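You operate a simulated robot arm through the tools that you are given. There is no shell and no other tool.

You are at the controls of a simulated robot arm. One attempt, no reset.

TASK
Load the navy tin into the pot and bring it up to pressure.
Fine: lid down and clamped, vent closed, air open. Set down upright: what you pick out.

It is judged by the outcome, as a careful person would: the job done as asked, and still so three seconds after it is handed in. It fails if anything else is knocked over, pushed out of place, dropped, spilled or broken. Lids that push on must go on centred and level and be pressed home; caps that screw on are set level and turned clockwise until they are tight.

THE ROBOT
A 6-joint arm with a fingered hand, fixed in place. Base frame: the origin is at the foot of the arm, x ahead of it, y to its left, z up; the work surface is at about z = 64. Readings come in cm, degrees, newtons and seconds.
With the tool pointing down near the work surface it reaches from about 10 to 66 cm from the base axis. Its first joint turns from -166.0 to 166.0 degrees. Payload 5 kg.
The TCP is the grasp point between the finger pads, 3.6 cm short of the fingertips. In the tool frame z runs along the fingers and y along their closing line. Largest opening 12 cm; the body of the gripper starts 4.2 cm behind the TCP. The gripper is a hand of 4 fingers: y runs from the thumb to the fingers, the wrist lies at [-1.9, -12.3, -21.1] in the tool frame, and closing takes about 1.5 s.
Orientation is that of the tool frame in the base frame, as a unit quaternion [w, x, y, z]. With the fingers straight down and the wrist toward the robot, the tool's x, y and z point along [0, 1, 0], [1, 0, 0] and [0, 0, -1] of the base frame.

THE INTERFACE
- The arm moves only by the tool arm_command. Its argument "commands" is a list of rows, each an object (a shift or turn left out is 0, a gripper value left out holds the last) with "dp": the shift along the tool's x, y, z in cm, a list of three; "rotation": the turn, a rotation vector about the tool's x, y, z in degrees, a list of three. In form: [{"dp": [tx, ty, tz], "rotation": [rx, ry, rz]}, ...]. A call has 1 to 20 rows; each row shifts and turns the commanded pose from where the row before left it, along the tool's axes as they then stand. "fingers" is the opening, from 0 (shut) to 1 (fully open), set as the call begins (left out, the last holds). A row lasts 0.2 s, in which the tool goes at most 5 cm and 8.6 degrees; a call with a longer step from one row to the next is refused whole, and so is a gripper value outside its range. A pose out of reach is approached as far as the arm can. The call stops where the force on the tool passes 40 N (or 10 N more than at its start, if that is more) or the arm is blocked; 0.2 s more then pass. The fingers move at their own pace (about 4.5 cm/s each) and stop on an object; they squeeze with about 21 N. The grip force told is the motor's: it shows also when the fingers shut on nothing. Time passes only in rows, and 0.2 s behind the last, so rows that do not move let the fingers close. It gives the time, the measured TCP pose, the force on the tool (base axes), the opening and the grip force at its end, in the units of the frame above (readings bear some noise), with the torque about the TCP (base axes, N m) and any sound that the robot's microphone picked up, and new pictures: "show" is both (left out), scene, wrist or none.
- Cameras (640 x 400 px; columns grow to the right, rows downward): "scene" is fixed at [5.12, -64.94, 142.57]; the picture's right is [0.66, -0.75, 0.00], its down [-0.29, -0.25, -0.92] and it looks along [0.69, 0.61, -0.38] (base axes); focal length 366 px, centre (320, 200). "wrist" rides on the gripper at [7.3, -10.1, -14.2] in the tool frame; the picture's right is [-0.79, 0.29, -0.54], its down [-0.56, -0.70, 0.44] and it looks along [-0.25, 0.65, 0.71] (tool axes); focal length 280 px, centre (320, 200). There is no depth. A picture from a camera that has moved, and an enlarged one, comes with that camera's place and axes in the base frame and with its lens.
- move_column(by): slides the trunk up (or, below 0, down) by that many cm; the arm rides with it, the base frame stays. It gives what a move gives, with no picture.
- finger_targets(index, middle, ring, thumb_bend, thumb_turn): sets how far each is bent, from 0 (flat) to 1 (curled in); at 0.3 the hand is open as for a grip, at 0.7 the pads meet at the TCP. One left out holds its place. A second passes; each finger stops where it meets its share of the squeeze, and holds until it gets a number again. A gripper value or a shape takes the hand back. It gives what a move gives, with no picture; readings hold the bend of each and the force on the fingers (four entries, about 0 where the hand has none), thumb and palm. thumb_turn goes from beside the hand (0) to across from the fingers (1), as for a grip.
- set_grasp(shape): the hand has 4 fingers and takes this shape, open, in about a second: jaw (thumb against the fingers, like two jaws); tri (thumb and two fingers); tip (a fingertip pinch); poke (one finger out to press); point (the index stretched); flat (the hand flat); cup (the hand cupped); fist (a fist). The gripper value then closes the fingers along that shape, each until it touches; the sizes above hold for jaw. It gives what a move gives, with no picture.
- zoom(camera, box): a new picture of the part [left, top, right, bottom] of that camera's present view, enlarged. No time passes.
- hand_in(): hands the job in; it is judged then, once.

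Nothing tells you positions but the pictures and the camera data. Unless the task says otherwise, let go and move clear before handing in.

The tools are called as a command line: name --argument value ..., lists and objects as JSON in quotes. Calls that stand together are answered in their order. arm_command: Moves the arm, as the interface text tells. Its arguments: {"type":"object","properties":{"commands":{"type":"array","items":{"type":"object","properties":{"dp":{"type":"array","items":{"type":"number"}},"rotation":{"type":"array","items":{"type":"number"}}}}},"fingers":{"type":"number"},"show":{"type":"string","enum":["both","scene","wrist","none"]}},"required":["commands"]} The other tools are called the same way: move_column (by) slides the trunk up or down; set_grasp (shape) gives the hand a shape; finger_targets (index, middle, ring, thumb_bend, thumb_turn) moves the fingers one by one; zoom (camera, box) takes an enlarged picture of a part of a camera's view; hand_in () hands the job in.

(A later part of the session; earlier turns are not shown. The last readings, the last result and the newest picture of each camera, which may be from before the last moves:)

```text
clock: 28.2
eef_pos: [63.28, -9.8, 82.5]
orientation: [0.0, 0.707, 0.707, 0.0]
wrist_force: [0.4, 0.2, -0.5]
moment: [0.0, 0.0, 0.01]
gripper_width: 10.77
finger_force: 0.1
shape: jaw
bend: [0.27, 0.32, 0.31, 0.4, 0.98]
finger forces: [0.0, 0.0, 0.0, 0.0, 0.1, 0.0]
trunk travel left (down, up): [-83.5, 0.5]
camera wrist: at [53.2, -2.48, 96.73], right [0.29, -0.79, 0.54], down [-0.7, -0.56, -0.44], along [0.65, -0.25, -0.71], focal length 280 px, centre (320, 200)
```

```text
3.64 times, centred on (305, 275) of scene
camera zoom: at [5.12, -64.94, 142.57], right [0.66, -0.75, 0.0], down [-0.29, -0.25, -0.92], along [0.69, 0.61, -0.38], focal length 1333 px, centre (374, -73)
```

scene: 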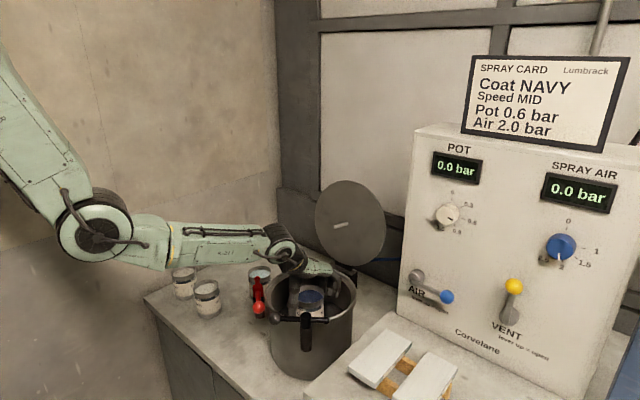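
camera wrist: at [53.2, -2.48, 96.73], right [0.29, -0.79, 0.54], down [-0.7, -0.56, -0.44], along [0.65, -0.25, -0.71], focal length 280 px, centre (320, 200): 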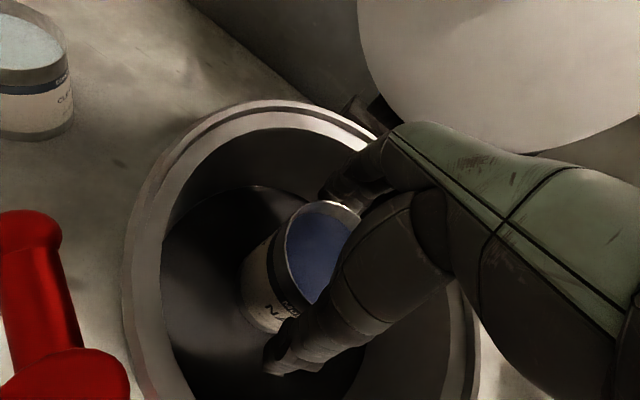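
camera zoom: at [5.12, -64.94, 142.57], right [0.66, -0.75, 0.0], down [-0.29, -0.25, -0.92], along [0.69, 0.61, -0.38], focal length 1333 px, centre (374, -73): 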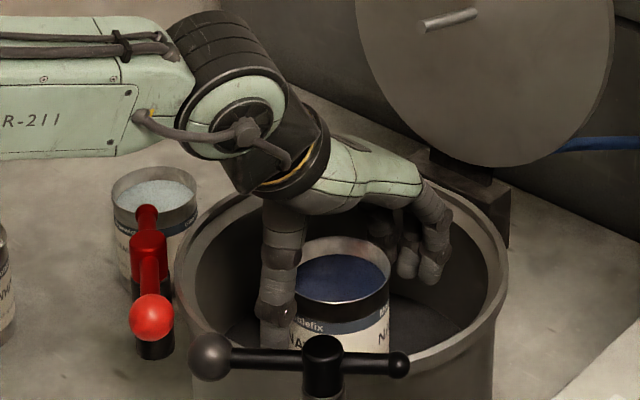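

The tin stays put, so I'll lift the hand fully clear.

arm_command --commands '[{"dp": [0, 0, -2]}, {"dp": [0, 0, -2.5]}, {"dp": [0, 0, -3]}, {"dp": [0, 0, -3]}, {"dp": [0, 0, -3]}, {"dp": [0, -1, -3]}, {"dp": [0, -2, -3]}, {"dp": [0, -3, -3]}, {}]' --fingers 1

zoom --camera "scene" --box '[240, 160, 410, 330]'

zoom --camera "wrist" --box '[80, 0, 480, 400]'

```text
clock: 30.2
eef_pos: [57.37, -9.82, 104.96]
orientation: [-0.001, 0.707, 0.707, 0.0]
wrist_force: [0.1, 1.1, 0.5]
moment: [0.05, 0.04, 0.01]
gripper_width: 11.99
finger_force: 0.0
shape: jaw
bend: [0.3, 0.3, 0.3, 0.3, 0.98]
finger forces: [0.0, 0.0, 0.0, 0.0, 0.1, 0.0]
trunk travel left (down, up): [-83.5, 0.5]
camera wrist: at [47.2, -2.5, 119.3], right [0.29, -0.79, 0.54], down [-0.7, -0.56, -0.44], along [0.65, -0.25, -0.71], focal length 280 px, centre (320, 200)
```

scene: 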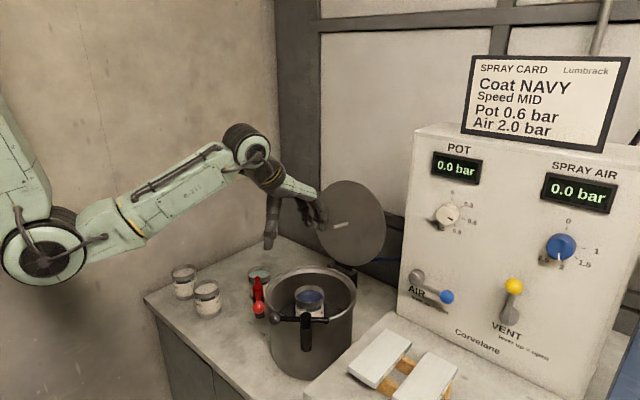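
wrist: 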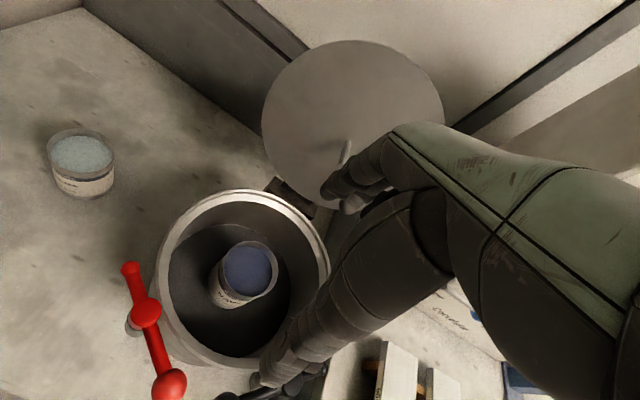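

```text
2.35 times, centred on (325, 245) of scene
camera zoom: at [5.12, -64.94, 142.57], right [0.66, -0.75, 0.0], down [-0.29, -0.25, -0.92], along [0.69, 0.61, -0.38], focal length 862 px, centre (308, 94)
```

zoom: 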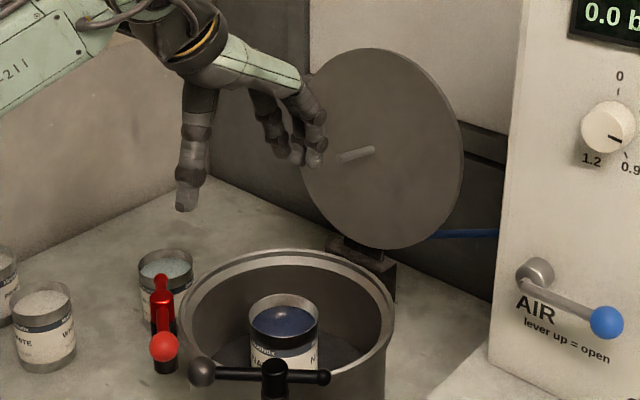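

```text
1.00 times, centred on (280, 200) of wrist (not enlarged: the box is as wide or as high as the picture)
camera zoom: at [47.2, -2.5, 119.3], right [0.29, -0.79, 0.54], down [-0.7, -0.56, -0.44], along [0.65, -0.25, -0.71], focal length 280 px, centre (360, 200)
```

zoom: 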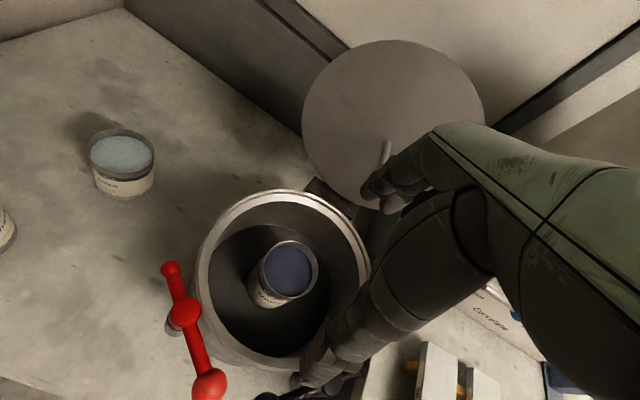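

The navy tin is standing in the pot, near the centre and under the lid's dip tube. The lid leans back about 18°, with its top edge near (85, -10, 110). I'll reach over the top edge with the fingers behind and thumb in front, so I can swing it forward under control.

arm_command --commands '[{"dp": [0, 0, -3]}, {"dp": [0, 0, -3]}, {"dp": [0, 0, -3]}, {"dp": [0, 1, -3]}, {"dp": [0, 2, -2]}, {"dp": [0, 3, 0]}, {"dp": [0, 3, 0]}, {"dp": [0, 3, 0]}, {"dp": [0, 3, 0]}, {"dp": [0, 3, 0]}, {"dp": [0, 3, 0]}, {"dp": [0, 2, 0]}, {}]'

zoom --camera "scene" --box '[220, 120, 420, 280]'

```text
clock: 33.0
eef_pos: [80.34, -9.48, 119.03]
orientation: [0.0, 0.707, 0.707, -0.001]
wrist_force: [0.5, 0.3, 0.7]
moment: [-0.02, -0.03, 0.01]
gripper_width: 11.97
finger_force: 0.1
shape: jaw
bend: [0.3, 0.3, 0.3, 0.3, 0.98]
finger forces: [0.1, 0.0, 0.1, 0.1, 0.0, 0.0]
trunk travel left (down, up): [-83.5, 0.5]
camera wrist: at [70.15, -2.36, 133.18], right [0.29, -0.79, 0.54], down [-0.7, -0.56, -0.44], along [0.65, -0.25, -0.71], focal length 280 px, centre (320, 200)
```

scene: 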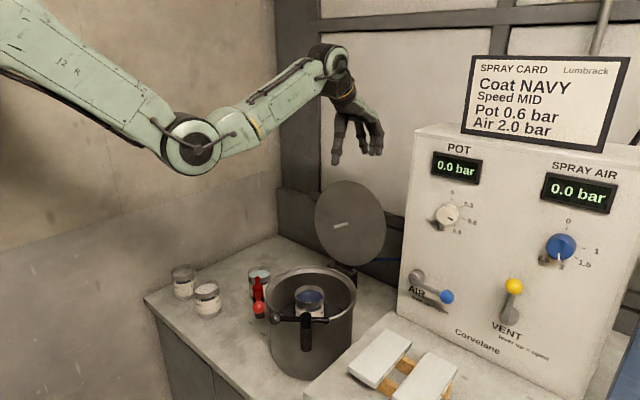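
wrist: 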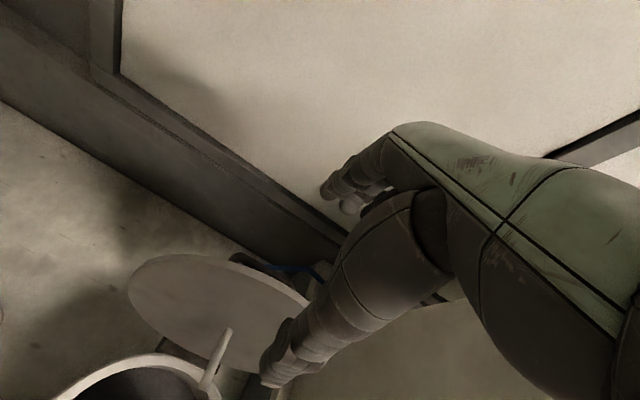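

```text
2.50 times, centred on (320, 200) of scene
camera zoom: at [5.12, -64.94, 142.57], right [0.66, -0.75, 0.0], down [-0.29, -0.25, -0.92], along [0.69, 0.61, -0.38], focal length 916 px, centre (320, 200)
```

zoom: 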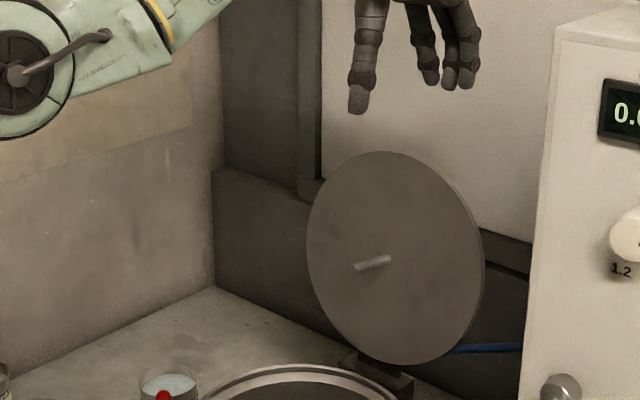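

The hand is above the lid with the lid's edge between thumb and fingers. The top edge is closer than I thought, at x of about 80. I'll lower the hand about 9 cm so the fingers are behind the edge.

arm_command --commands '[{"dp": [0, 0, 2]}, {"dp": [0, 0, 2]}, {"dp": [0, 0, 2]}, {"dp": [0, 0, 1.5]}, {"dp": [0, 0, 1]}, {}]'

zoom --camera "scene" --box '[280, 120, 420, 260]'

```text
clock: 34.4
eef_pos: [80.32, -9.79, 110.44]
orientation: [0.0, 0.707, 0.707, 0.001]
wrist_force: [-0.6, 0.5, 0.5]
moment: [-0.03, 0.0, 0.0]
gripper_width: 11.98
finger_force: 0.1
shape: jaw
bend: [0.3, 0.3, 0.3, 0.3, 0.98]
finger forces: [0.1, 0.1, 0.1, 0.1, 0.0, 0.0]
trunk travel left (down, up): [-83.5, 0.5]
camera wrist: at [70.18, -2.47, 124.7], right [0.29, -0.79, 0.54], down [-0.7, -0.56, -0.44], along [0.65, -0.25, -0.71], focal length 280 px, centre (320, 200)
```

scene: 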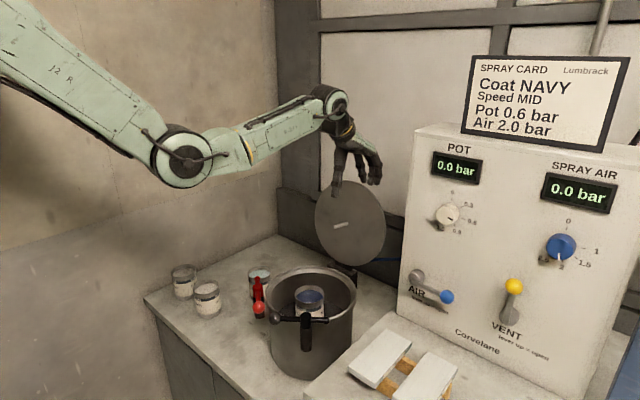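
wrist: 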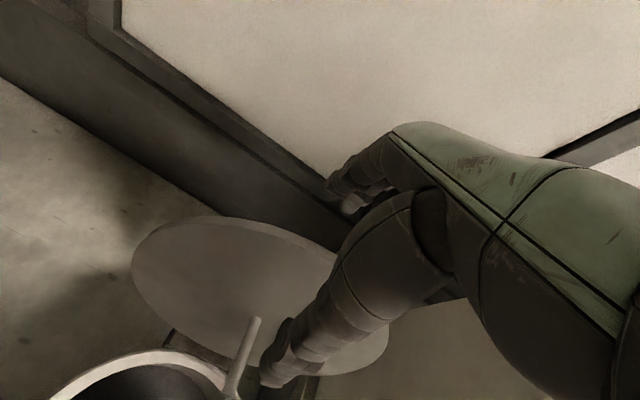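

```text
2.86 times, centred on (350, 190) of scene
camera zoom: at [5.12, -64.94, 142.57], right [0.66, -0.75, 0.0], down [-0.29, -0.25, -0.92], along [0.69, 0.61, -0.38], focal length 1047 px, centre (234, 229)
```

zoom: 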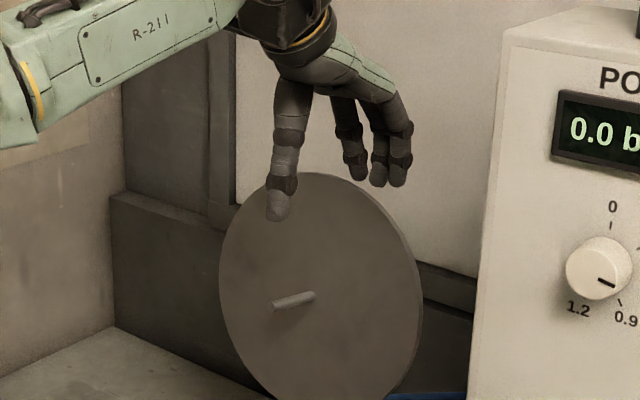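

The fingertips overlap the lid's edge by only about 2 cm, so I'll go down 2.5 cm more. Then I'll draw back until the fingers touch the lid's back face.

arm_command --commands '[{"dp": [0, 0, 1.5]}, {"dp": [0, 0, 1]}, {"dp": [0, -1, 0]}, {"dp": [0, -1, 0]}, {"dp": [0, -1, 0]}, {}]'

zoom --camera "scene" --box '[280, 120, 420, 260]'

```text
clock: 35.8
eef_pos: [77.18, -9.74, 107.93]
orientation: [0.0, 0.707, 0.707, -0.001]
wrist_force: [-0.2, -0.4, 0.3]
moment: [-0.01, 0.0, -0.01]
gripper_width: 11.98
finger_force: 0.0
shape: jaw
bend: [0.3, 0.3, 0.3, 0.3, 0.98]
finger forces: [0.0, 0.1, 0.0, 0.1, 0.1, 0.0]
trunk travel left (down, up): [-83.5, 0.5]
camera wrist: at [67.16, -2.51, 122.24], right [0.29, -0.79, 0.54], down [-0.7, -0.56, -0.44], along [0.65, -0.25, -0.71], focal length 280 px, centre (320, 200)
```

scene: 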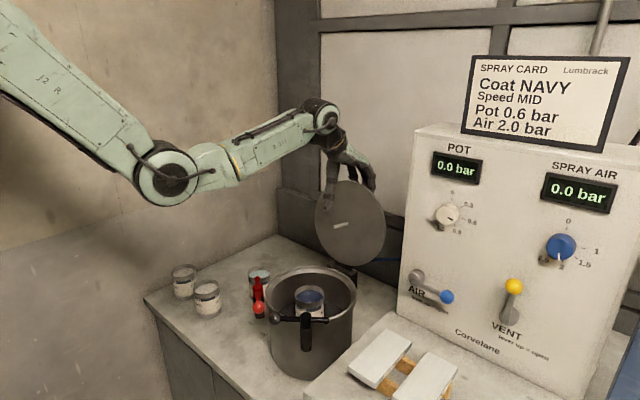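
wrist: 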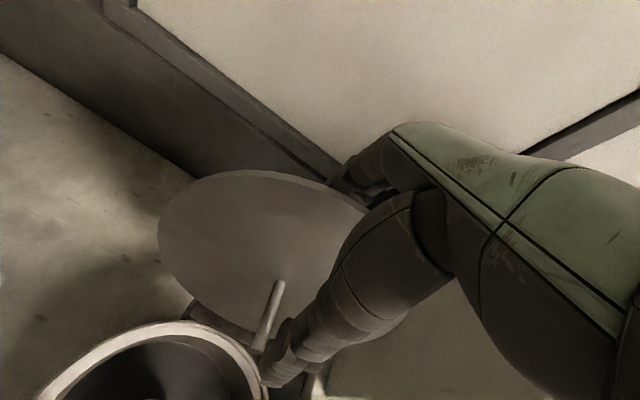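

```text
2.86 times, centred on (350, 190) of scene
camera zoom: at [5.12, -64.94, 142.57], right [0.66, -0.75, 0.0], down [-0.29, -0.25, -0.92], along [0.69, 0.61, -0.38], focal length 1047 px, centre (234, 229)
```

zoom: 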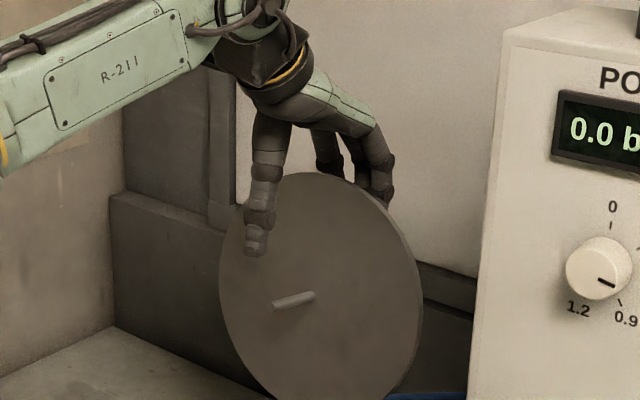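

The fingers are behind the lid. I'll keep pulling back gently and watch for contact.

arm_command --commands '[{"dp": [0, -0.7, 0]}, {"dp": [0, -0.7, 0]}, {"dp": [0, -0.7, 0]}, {"dp": [0, -0.7, 0]}, {"dp": [0, -0.7, 0]}, {"dp": [0, -0.5, 0]}, {}]'

zoom --camera "scene" --box '[260, 120, 420, 280]'

```text
clock: 37.4
eef_pos: [73.24, -9.76, 108.08]
orientation: [0.0, 0.707, 0.707, 0.0]
wrist_force: [-0.2, -0.6, -1.2]
moment: [-0.01, 0.03, -0.02]
gripper_width: 11.95
finger_force: 0.1
shape: jaw
bend: [0.3, 0.3, 0.3, 0.3, 0.98]
finger forces: [0.2, 0.1, 0.0, 0.1, 0.1, 0.1]
trunk travel left (down, up): [-83.5, 0.5]
camera wrist: at [63.14, -2.49, 122.18], right [0.29, -0.79, 0.54], down [-0.7, -0.56, -0.44], along [0.65, -0.25, -0.71], focal length 280 px, centre (320, 200)
```

scene: 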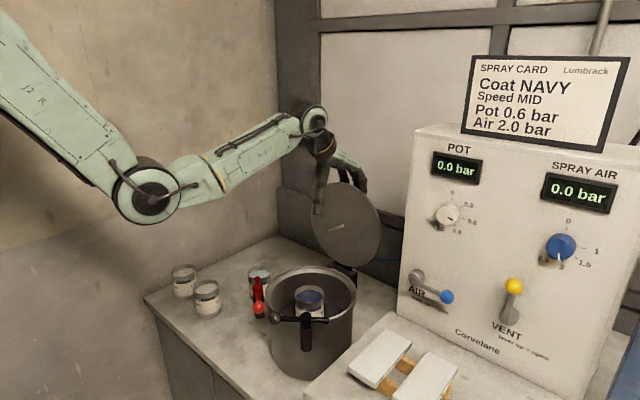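
wrist: 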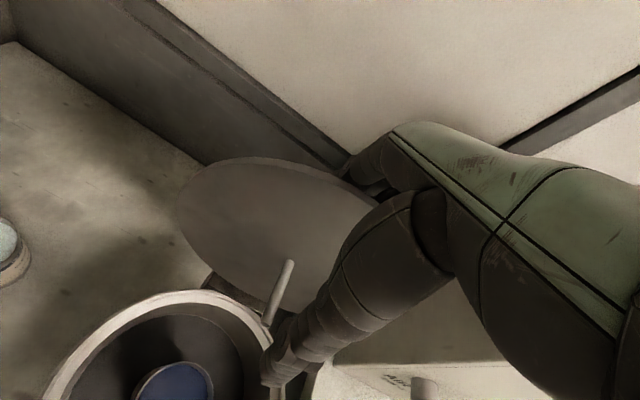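

```text
2.50 times, centred on (340, 200) of scene
camera zoom: at [5.12, -64.94, 142.57], right [0.66, -0.75, 0.0], down [-0.29, -0.25, -0.92], along [0.69, 0.61, -0.38], focal length 916 px, centre (270, 200)
```

zoom: 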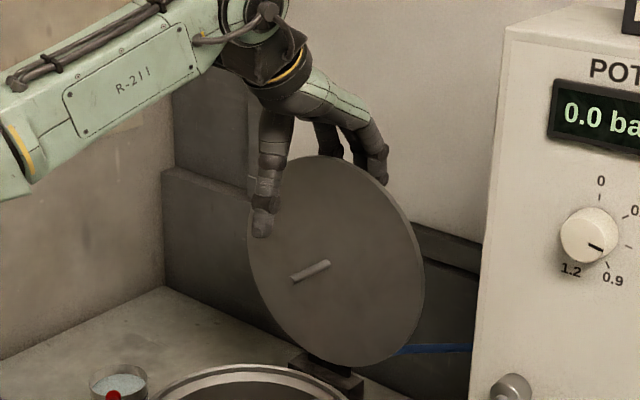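

The lid is moving freely with very little force. I'll narrow the gap so thumb and fingers cage the edge loosely, which stops the lid falling far once it passes vertical.

arm_command --commands '[{}, {}, {}, {}, {}]' --fingers 0.4

zoom --camera "scene" --box '[260, 120, 420, 280]'

```text
clock: 38.6
eef_pos: [73.26, -9.72, 107.98]
orientation: [0.0, 0.707, 0.707, 0.0]
wrist_force: [-1.8, 0.1, -0.6]
moment: [0.01, -0.02, -0.02]
gripper_width: 4.9
finger_force: 0.1
shape: jaw
bend: [0.74, 0.49, 0.46, 0.72, 1.0]
finger forces: [0.1, 0.1, 0.1, 0.1, 1.2, 0.0]
trunk travel left (down, up): [-83.5, 0.5]
camera wrist: at [63.14, -2.49, 122.2], right [0.29, -0.79, 0.54], down [-0.7, -0.56, -0.44], along [0.65, -0.25, -0.71], focal length 280 px, centre (320, 200)
```

scene: 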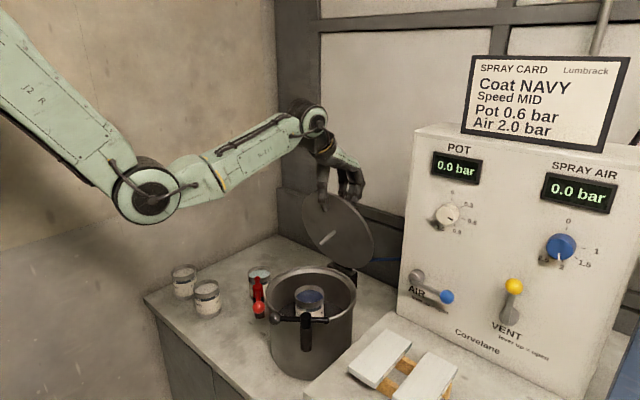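
wrist: 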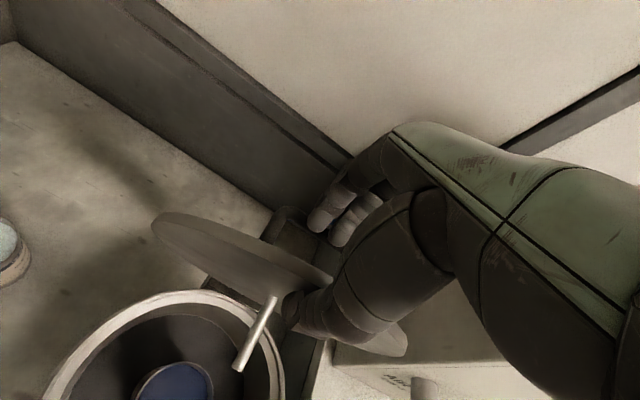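

```text
2.50 times, centred on (340, 200) of scene
camera zoom: at [5.12, -64.94, 142.57], right [0.66, -0.75, 0.0], down [-0.29, -0.25, -0.92], along [0.69, 0.61, -0.38], focal length 916 px, centre (270, 200)
```

zoom: 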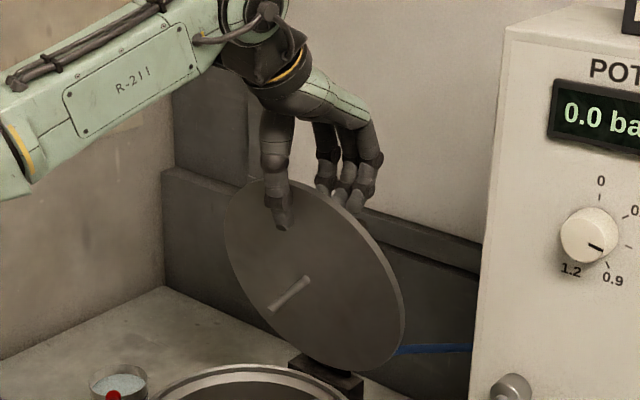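

The lid has tipped past vertical and rests lightly on the thumb, at about 1.2 N. I'll straighten the other fingers out of the way and use the thumb to let the lid down along its arc.

finger_targets --index 0.1 --middle 0.1 --ring 0.1

arm_command --commands '[{"dp": [0, -1.5, -0.2]}, {"dp": [0, -1.5, -0.2]}, {"dp": [0, -1.5, -0.3]}, {"dp": [0, -1.5, -0.3]}, {}]'

zoom --camera "scene" --box '[240, 120, 400, 280]'

```text
clock: 39.6
eef_pos: [73.22, -9.7, 108.06]
orientation: [0.0, 0.707, 0.707, 0.0]
wrist_force: [-0.6, 0.5, -0.1]
moment: [-0.03, 0.03, 0.0]
gripper_width: 12.43
finger_force: 0.6
shape: fingers
bend: [0.1, 0.1, 0.1, 0.72, 1.0]
finger forces: [0.0, 0.1, 0.0, 0.0, 1.2, 0.1]
trunk travel left (down, up): [-83.5, 0.5]
```

```text
clock: 40.8
eef_pos: [67.33, -9.76, 108.97]
orientation: [0.0, 0.707, 0.707, 0.0]
wrist_force: [-1.9, 1.3, -1.3]
moment: [0.0, 0.03, 0.02]
gripper_width: 12.52
finger_force: 1.1
shape: fingers
bend: [0.1, 0.1, 0.1, 0.72, 1.0]
finger forces: [0.0, 0.0, 0.0, 0.0, 2.2, 0.1]
trunk travel left (down, up): [-83.5, 0.5]
camera wrist: at [57.19, -2.52, 123.22], right [0.29, -0.79, 0.54], down [-0.7, -0.56, -0.44], along [0.65, -0.25, -0.71], focal length 280 px, centre (320, 200)
```

scene: 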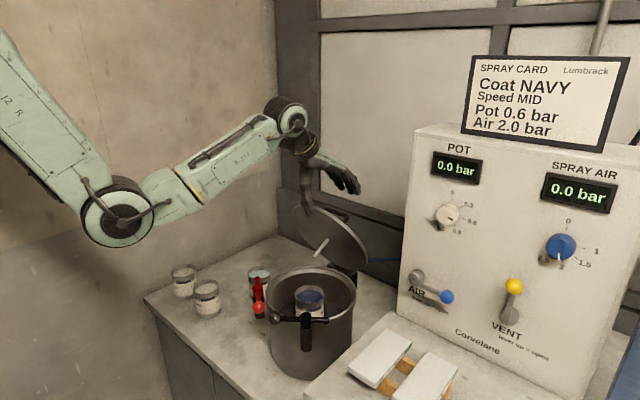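
wrist: 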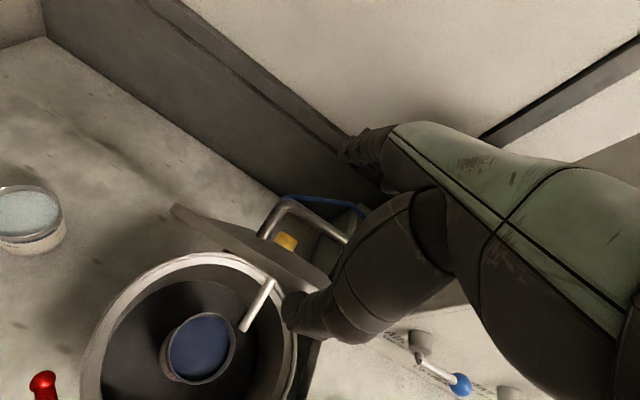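

```text
2.50 times, centred on (320, 200) of scene
camera zoom: at [5.12, -64.94, 142.57], right [0.66, -0.75, 0.0], down [-0.29, -0.25, -0.92], along [0.69, 0.61, -0.38], focal length 916 px, centre (320, 200)
```

zoom: 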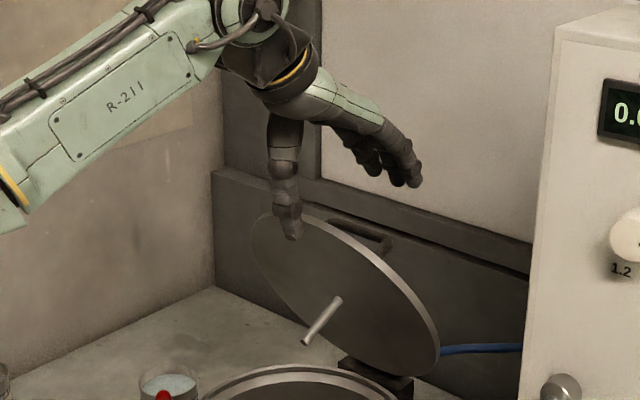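

The lid is following the thumb down nicely, and I can see a handle and a yellow fitting on its outer face. I'll continue along the arc.

arm_command --commands '[{"dp": [0, -1.6, 0.8]}, {"dp": [0, -1.6, 0.9]}, {"dp": [0, -1.6, 1.0]}, {"dp": [0, -1.5, 1.2]}, {}]'

zoom --camera "scene" --box '[240, 140, 400, 300]'

```text
clock: 42.0
eef_pos: [61.2, -9.78, 105.11]
orientation: [0.0, 0.707, 0.707, 0.0]
wrist_force: [0.0, 0.1, 0.2]
moment: [0.01, 0.03, 0.01]
gripper_width: 12.32
finger_force: 0.0
shape: fingers
bend: [0.1, 0.1, 0.1, 0.72, 1.0]
finger forces: [0.0, 0.1, 0.0, 0.0, 0.0, 0.0]
trunk travel left (down, up): [-83.5, 0.5]
camera wrist: at [50.93, -2.56, 119.31], right [0.29, -0.79, 0.54], down [-0.7, -0.56, -0.44], along [0.65, -0.25, -0.71], focal length 280 px, centre (320, 200)
```

scene: 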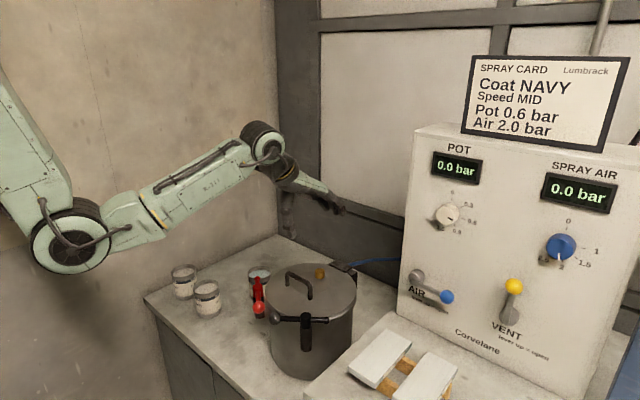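
wrist: 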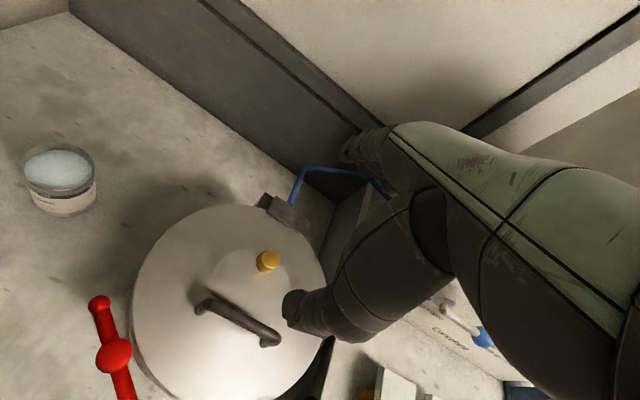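

```text
2.50 times, centred on (320, 220) of scene
camera zoom: at [5.12, -64.94, 142.57], right [0.66, -0.75, 0.0], down [-0.29, -0.25, -0.92], along [0.69, 0.61, -0.38], focal length 916 px, centre (320, 150)
```

zoom: 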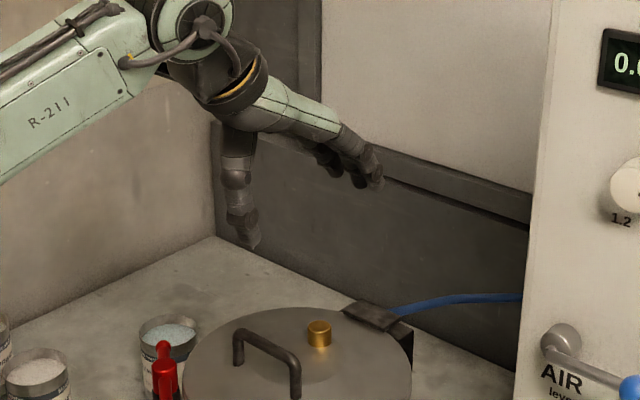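

The lid slipped off the thumb and closed on the pot. I'll check that it's seated level and look at the clamps.

zoom --camera "scene" --box '[235, 240, 375, 390]'

zoom --camera "wrist" --box '[60, 180, 360, 400]'

```text
2.67 times, centred on (305, 315) of scene
camera zoom: at [5.12, -64.94, 142.57], right [0.66, -0.75, 0.0], down [-0.29, -0.25, -0.92], along [0.69, 0.61, -0.38], focal length 978 px, centre (360, -107)
```

zoom: 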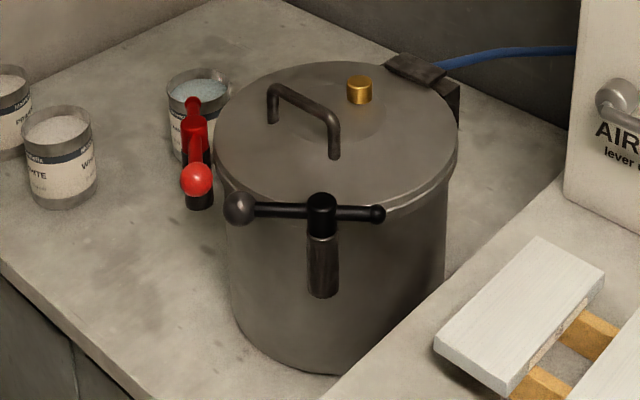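

```text
1.82 times, centred on (210, 290) of wrist
camera zoom: at [50.93, -2.56, 119.31], right [0.29, -0.79, 0.54], down [-0.7, -0.56, -0.44], along [0.65, -0.25, -0.71], focal length 510 px, centre (520, 36)
```

zoom: 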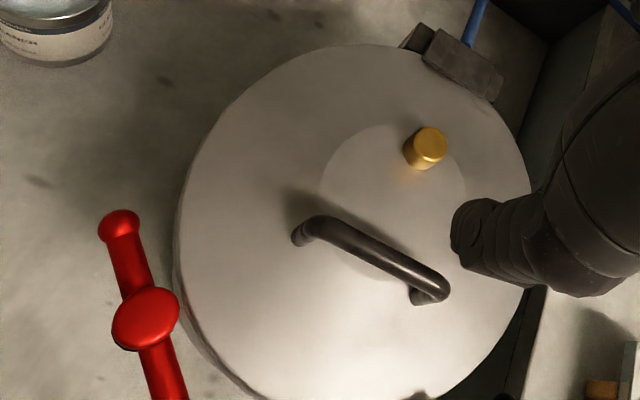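

The lid is down and level. Next I'll reposition for a closer look at the two clamp levers so I can see how they work.

arm_command --commands '[{"dp": [0.6, -2.4, 0.6]}, {"dp": [0.6, -2.4, 0.6]}, {"dp": [0.6, -2.4, 0.6]}, {"dp": [0.6, -2.4, 0.6]}, {"dp": [0.6, -2.4, 0.6]}, {"dp": [0, -1, 0.5]}, {}]' --show "wrist"

zoom --camera "wrist" --box '[60, 160, 340, 400]'

```text
clock: 43.6
eef_pos: [47.95, -6.74, 101.44]
orientation: [-0.001, 0.707, 0.707, 0.0]
wrist_force: [-1.1, 0.5, 0.7]
moment: [-0.03, 0.0, 0.02]
gripper_width: 12.31
finger_force: 0.1
shape: fingers
bend: [0.1, 0.1, 0.1, 0.72, 1.0]
finger forces: [0.0, 0.0, 0.0, 0.0, 0.1, 0.1]
trunk travel left (down, up): [-83.5, 0.5]
camera wrist: at [37.91, 0.58, 115.82], right [0.29, -0.79, 0.54], down [-0.7, -0.56, -0.44], along [0.65, -0.25, -0.71], focal length 280 px, centre (320, 200)
```

wrist: 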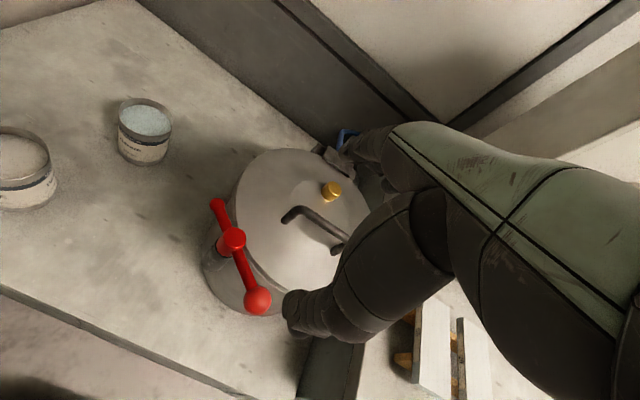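

```text
1.67 times, centred on (200, 280) of wrist
camera zoom: at [37.91, 0.58, 115.82], right [0.29, -0.79, 0.54], down [-0.7, -0.56, -0.44], along [0.65, -0.25, -0.71], focal length 467 px, centre (520, 67)
```

zoom: 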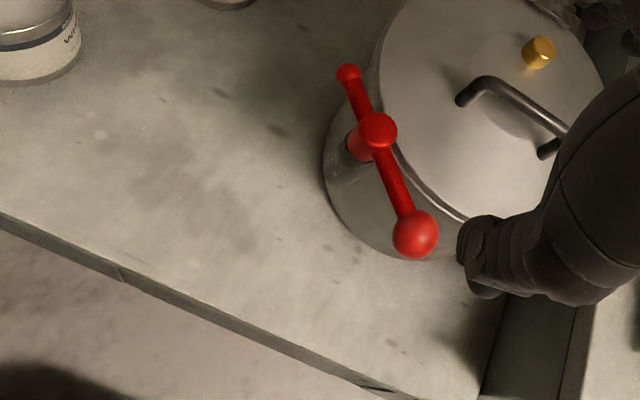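

I make the red clamp's hub about (52, -2), with its ball end at (47.4, -7.2) and z near 87. The black one mirrors it at (52, -19), ball (47.5, -14). The bars lie tangent to the lid and should swing so one end passes over it. I'll try the "poke" hand shape to push them.

set_grasp --shape "poke"

arm_command --commands '[{}, {}]'

zoom --camera "scene" --box '[180, 150, 340, 330]'

```text
clock: 44.5
eef_pos: [48.13, -6.65, 101.62]
orientation: [0.0, 0.707, 0.707, 0.001]
wrist_force: [-0.3, -1.2, 0.1]
moment: [-0.01, -0.03, 0.03]
gripper_width: 0.01
finger_force: 0.0
shape: poke
bend: [0.7, 0.7, 0.99, 1.0, 1.0]
finger forces: [0.0, 0.0, 0.0, 0.1, 0.0, 0.0]
trunk travel left (down, up): [-83.5, 0.5]
```

```text
clock: 45.1
eef_pos: [48.1, -6.63, 101.58]
orientation: [0.0, 0.707, 0.707, 0.0]
wrist_force: [-0.4, 0.2, -1.2]
moment: [-0.01, -0.01, 0.03]
gripper_width: 0.0
finger_force: 0.0
shape: poke
bend: [0.7, 0.7, 0.99, 1.0, 1.0]
finger forces: [0.0, 0.0, 0.1, 0.1, 0.0, 0.1]
trunk travel left (down, up): [-83.5, 0.5]
camera wrist: at [37.92, 0.58, 115.84], right [0.29, -0.79, 0.54], down [-0.7, -0.56, -0.44], along [0.65, -0.25, -0.71], focal length 280 px, centre (320, 200)
```

scene: 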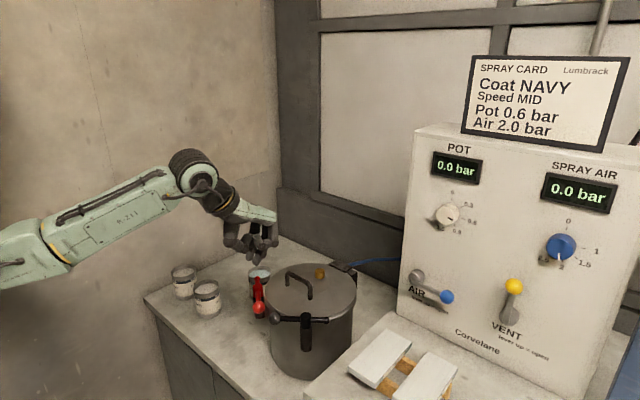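
wrist: 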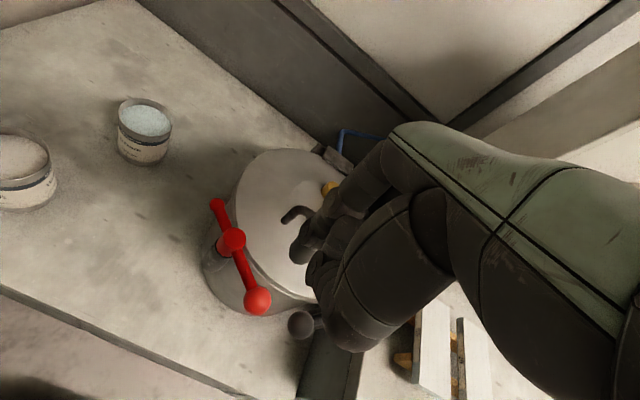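

```text
2.22 times, centred on (260, 240) of scene
camera zoom: at [5.12, -64.94, 142.57], right [0.66, -0.75, 0.0], down [-0.29, -0.25, -0.92], along [0.69, 0.61, -0.38], focal length 815 px, centre (453, 111)
```

zoom: 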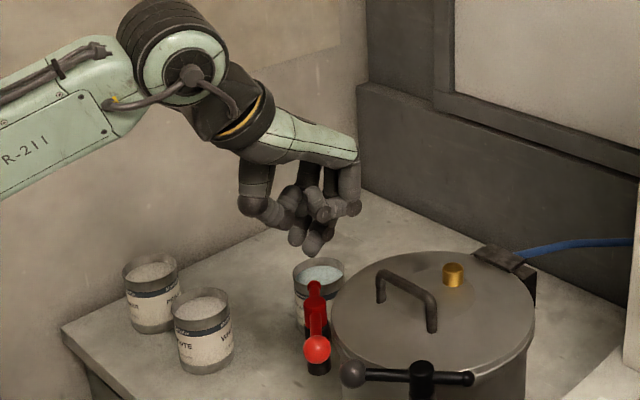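

In the "poke" shape, the index and middle tips extend about 3 cm below the TCP. I'll place them on the lid side of the red bar, near the ball, and check before pushing.

arm_command --commands '[{"dp": [-1.2, 2.2, 2]}, {"dp": [0, 0, 2]}, {"dp": [0, 0, 2]}, {"dp": [0, 0, 2]}, {"dp": [0, 0, 2]}, {}]'

zoom --camera "scene" --box '[200, 200, 360, 350]'

zoom --camera "wrist" --box '[140, 180, 420, 400]'

```text
clock: 46.5
eef_pos: [50.13, -7.87, 91.48]
orientation: [0.001, 0.707, 0.707, 0.001]
wrist_force: [0.4, 0.4, -0.9]
moment: [-0.02, 0.01, -0.02]
gripper_width: 0.0
finger_force: 0.1
shape: poke
bend: [0.7, 0.7, 0.99, 1.0, 1.0]
finger forces: [0.0, 0.0, 0.0, 0.0, 0.1, 0.1]
trunk travel left (down, up): [-83.5, 0.5]
camera wrist: at [40.03, -0.62, 105.8], right [0.29, -0.79, 0.54], down [-0.7, -0.56, -0.44], along [0.65, -0.25, -0.71], focal length 280 px, centre (320, 200)
```

scene: 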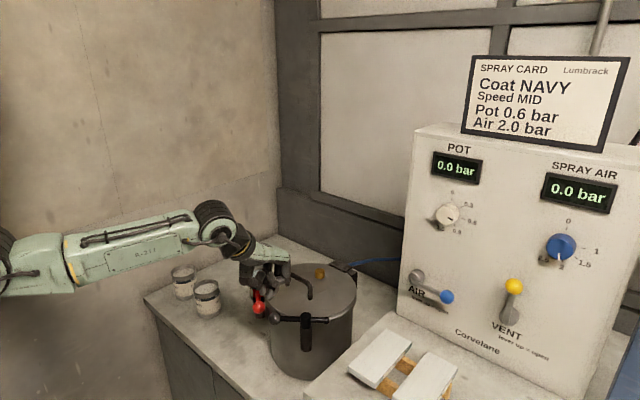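
wrist: 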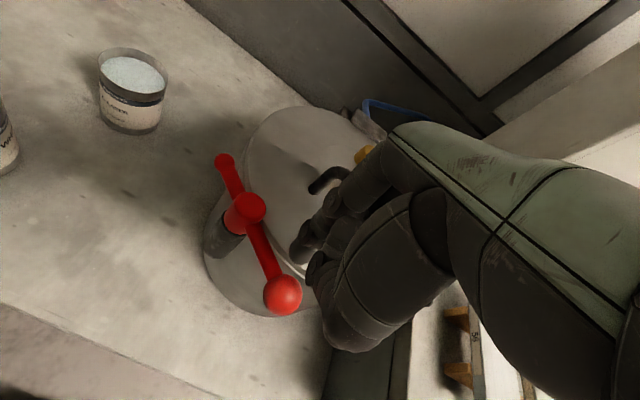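

```text
2.67 times, centred on (280, 275) of scene
camera zoom: at [5.12, -64.94, 142.57], right [0.66, -0.75, 0.0], down [-0.29, -0.25, -0.92], along [0.69, 0.61, -0.38], focal length 978 px, centre (427, 0)
```

zoom: 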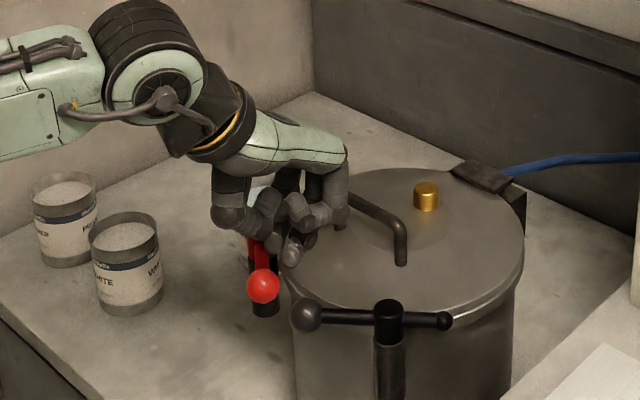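

```text
1.82 times, centred on (280, 290) of wrist
camera zoom: at [40.03, -0.62, 105.8], right [0.29, -0.79, 0.54], down [-0.7, -0.56, -0.44], along [0.65, -0.25, -0.71], focal length 510 px, centre (393, 36)
```

zoom: 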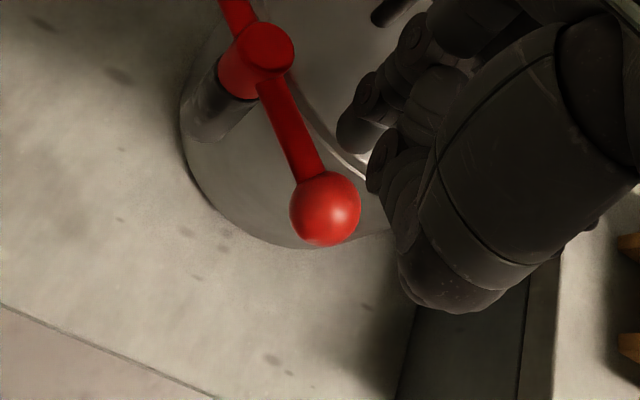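

The fingertips are on the lid side of the red bar with a small clearance. I'll lower 3 cm and push the ball end outward, stopping partway to see whether it turns that way.

arm_command --commands '[{"dp": [0, 0, 1]}, {"dp": [0, 0, 1]}, {"dp": [0, 0, 1]}, {}, {"dp": [0.66, -0.46, 0]}, {"dp": [0.4, -0.63, 0]}, {"dp": [0.4, -0.64, 0]}, {"dp": [0.55, -0.5, 0]}, {"dp": [0.56, -0.52, 0]}, {}]'

zoom --camera "wrist" --box '[140, 140, 420, 400]'

```text
clock: 48.7
eef_pos: [47.31, -5.3, 88.47]
orientation: [-0.001, 0.706, 0.708, 0.0]
wrist_force: [0.9, -0.3, -0.1]
moment: [0.0, 0.03, -0.03]
gripper_width: 0.0
finger_force: 0.1
shape: poke
bend: [0.7, 0.7, 0.99, 1.0, 1.0]
finger forces: [1.0, 0.0, 0.0, 0.0, 0.1, 0.0]
trunk travel left (down, up): [-83.5, 0.5]
camera wrist: at [37.23, 1.91, 102.79], right [0.29, -0.79, 0.54], down [-0.7, -0.56, -0.44], along [0.65, -0.25, -0.71], focal length 280 px, centre (320, 200)
```

scene: 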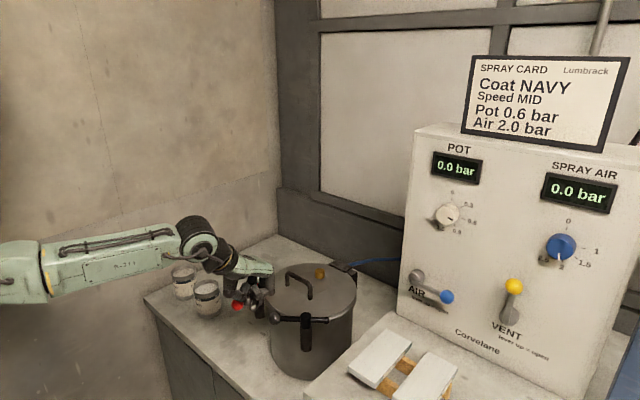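
wrist: 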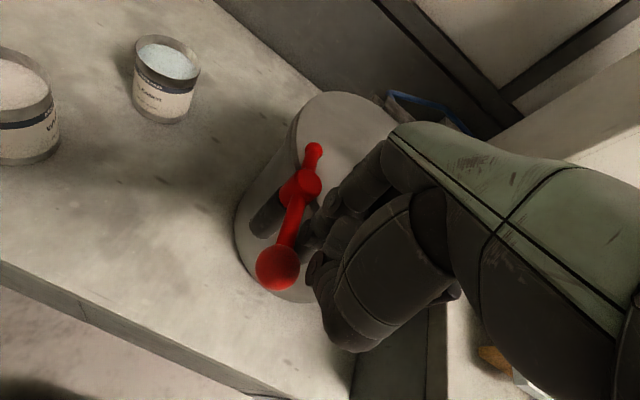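

```text
1.54 times, centred on (280, 270) of wrist
camera zoom: at [37.23, 1.91, 102.79], right [0.29, -0.79, 0.54], down [-0.7, -0.56, -0.44], along [0.65, -0.25, -0.71], focal length 431 px, centre (382, 92)
```

zoom: 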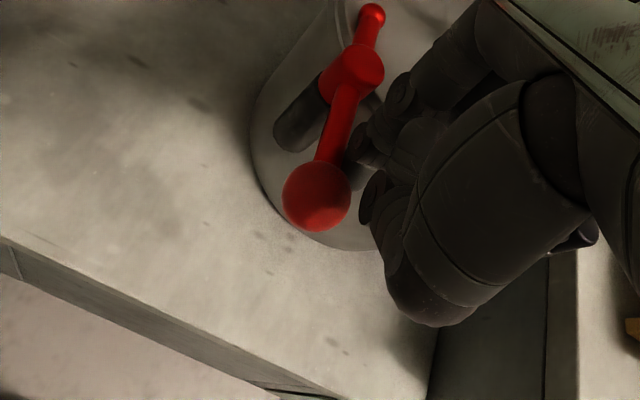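

The red lever turns easily and its short end is swinging over the lid. I'll continue along the arc to about 90°.

arm_command --commands '[{"dp": [0.65, -0.38, 0]}, {"dp": [0.68, -0.31, 0]}, {"dp": [0.73, -0.2, 0]}, {"dp": [0.74, -0.13, 0]}, {"dp": [0.75, 0, 0]}, {"dp": [0.75, 0.07, 0]}, {"dp": [0.73, 0.2, 0]}, {"dp": [0.7, 0.26, 0]}, {}]'

zoom --camera "wrist" --box '[140, 140, 420, 400]'

zoom --camera "scene" --box '[200, 200, 360, 350]'

```text
clock: 50.4
eef_pos: [46.62, -0.95, 88.54]
orientation: [0.007, 0.707, 0.707, -0.007]
wrist_force: [1.7, -40.0, -2.1]
moment: [-0.93, -0.01, 0.0]
gripper_width: 0.0
finger_force: 0.0
shape: poke
bend: [0.7, 0.7, 0.99, 1.0, 1.0]
finger forces: [39.4, 0.0, 0.0, 0.0, 0.1, 0.1]
trunk travel left (down, up): [-83.5, 0.5]
stopped in row 8: the force on the tool passed its limit at 46 N (the readings are from after the stop); the commanded pose is now the measured one
camera wrist: at [36.49, 6.49, 102.62], right [0.29, -0.78, 0.56], down [-0.7, -0.57, -0.43], along [0.65, -0.27, -0.71], focal length 280 px, centre (320, 200)
```

scene: 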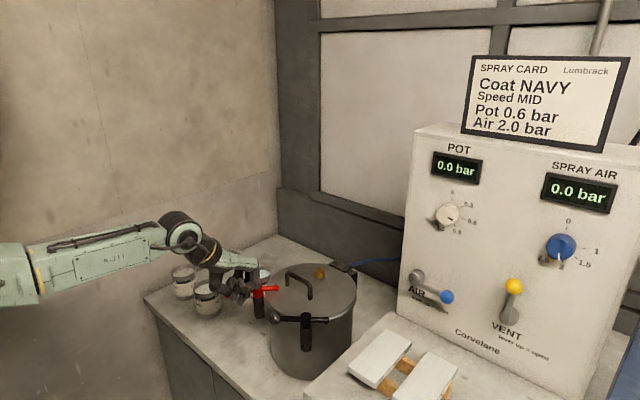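
wrist: 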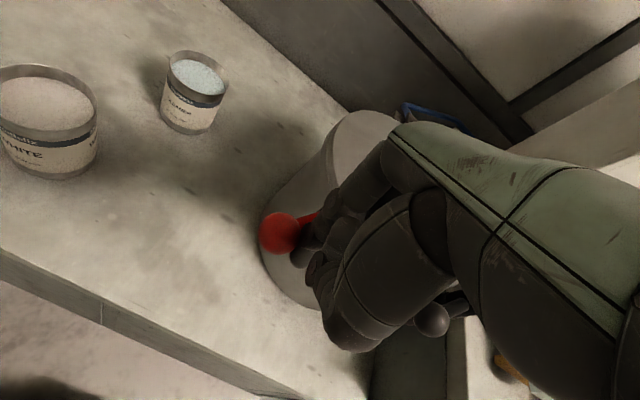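

```text
1.54 times, centred on (280, 270) of wrist
camera zoom: at [36.49, 6.49, 102.62], right [0.29, -0.78, 0.56], down [-0.7, -0.57, -0.43], along [0.65, -0.27, -0.71], focal length 431 px, centre (382, 92)
```

zoom: 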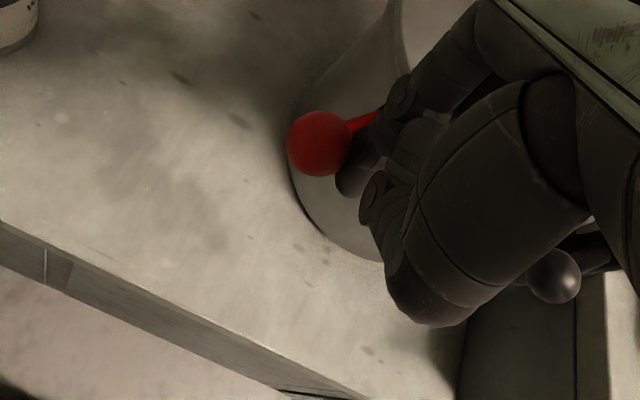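

```text
2.67 times, centred on (280, 275) of scene
camera zoom: at [5.12, -64.94, 142.57], right [0.66, -0.75, 0.0], down [-0.29, -0.25, -0.92], along [0.69, 0.61, -0.38], focal length 978 px, centre (427, 0)
```

zoom: 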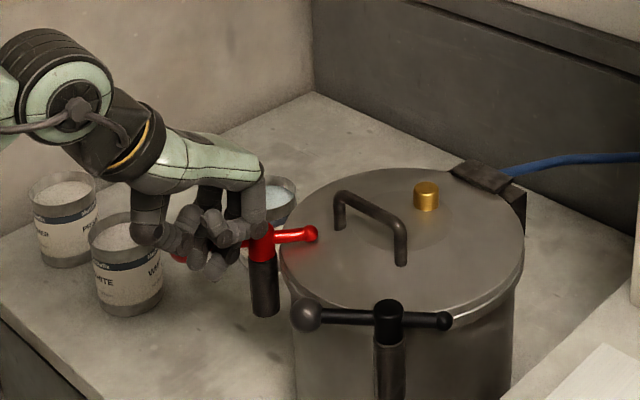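

The red clamp has reached its stop with its short end over the lid. I'll back off, lift, and do the mirror-image push on the black clamp.

arm_command --commands '[{"dp": [-1, -0.4, 0], "rotation": [0, 0, 0]}, {"dp": [0, 0, -2]}, {"dp": [0, 0, -2.5]}, {"dp": [0, 0, -2.5]}, {"dp": [-2.5, 1, 0]}, {"dp": [-2.5, 1.2, 0]}, {"dp": [-2.5, 1.2, 0]}, {"dp": [-1.4, 0.7, 0]}, {}]'

zoom --camera "scene" --box '[220, 220, 360, 360]'

zoom --camera "wrist" --box '[140, 140, 420, 400]'

```text
clock: 52.4
eef_pos: [50.18, -10.39, 95.64]
orientation: [0.003, 0.706, 0.708, -0.005]
wrist_force: [-0.6, -0.3, 0.6]
moment: [0.03, 0.0, -0.01]
gripper_width: 0.03
finger_force: 0.1
shape: poke
bend: [0.7, 0.7, 0.99, 1.0, 1.0]
finger forces: [0.0, 0.0, 0.0, 0.0, 0.1, 0.0]
trunk travel left (down, up): [-83.5, 0.5]
camera wrist: at [40.18, -2.91, 109.79], right [0.29, -0.78, 0.55], down [-0.7, -0.57, -0.44], along [0.65, -0.26, -0.71], focal length 280 px, centre (320, 200)
```

scene: 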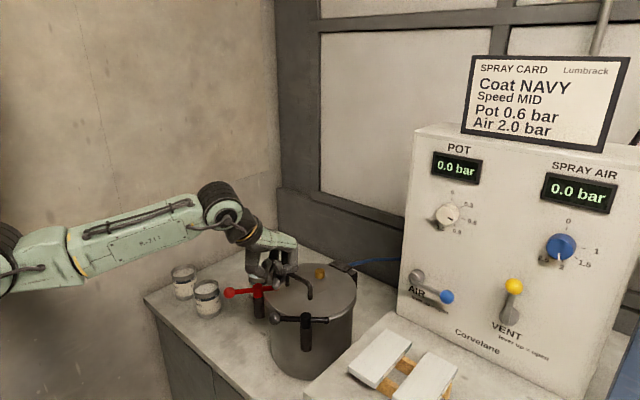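
wrist: 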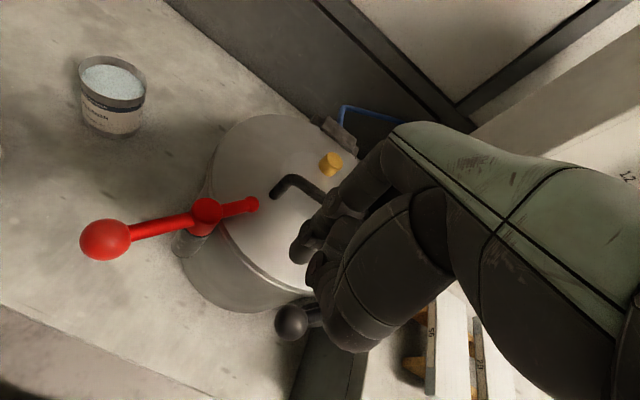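

```text
2.86 times, centred on (290, 290) of scene
camera zoom: at [5.12, -64.94, 142.57], right [0.66, -0.75, 0.0], down [-0.29, -0.25, -0.92], along [0.69, 0.61, -0.38], focal length 1047 px, centre (406, -57)
```

zoom: 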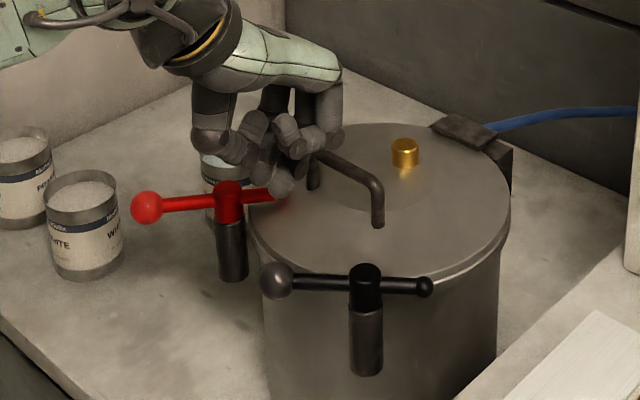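

```text
1.54 times, centred on (280, 270) of wrist
camera zoom: at [40.18, -2.91, 109.79], right [0.29, -0.78, 0.55], down [-0.7, -0.57, -0.44], along [0.65, -0.26, -0.71], focal length 431 px, centre (382, 92)
```

zoom: 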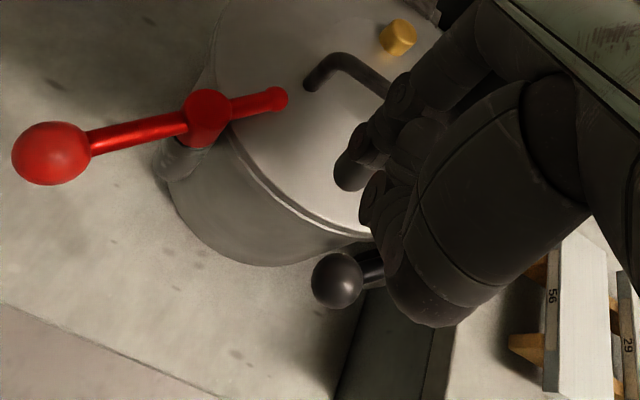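

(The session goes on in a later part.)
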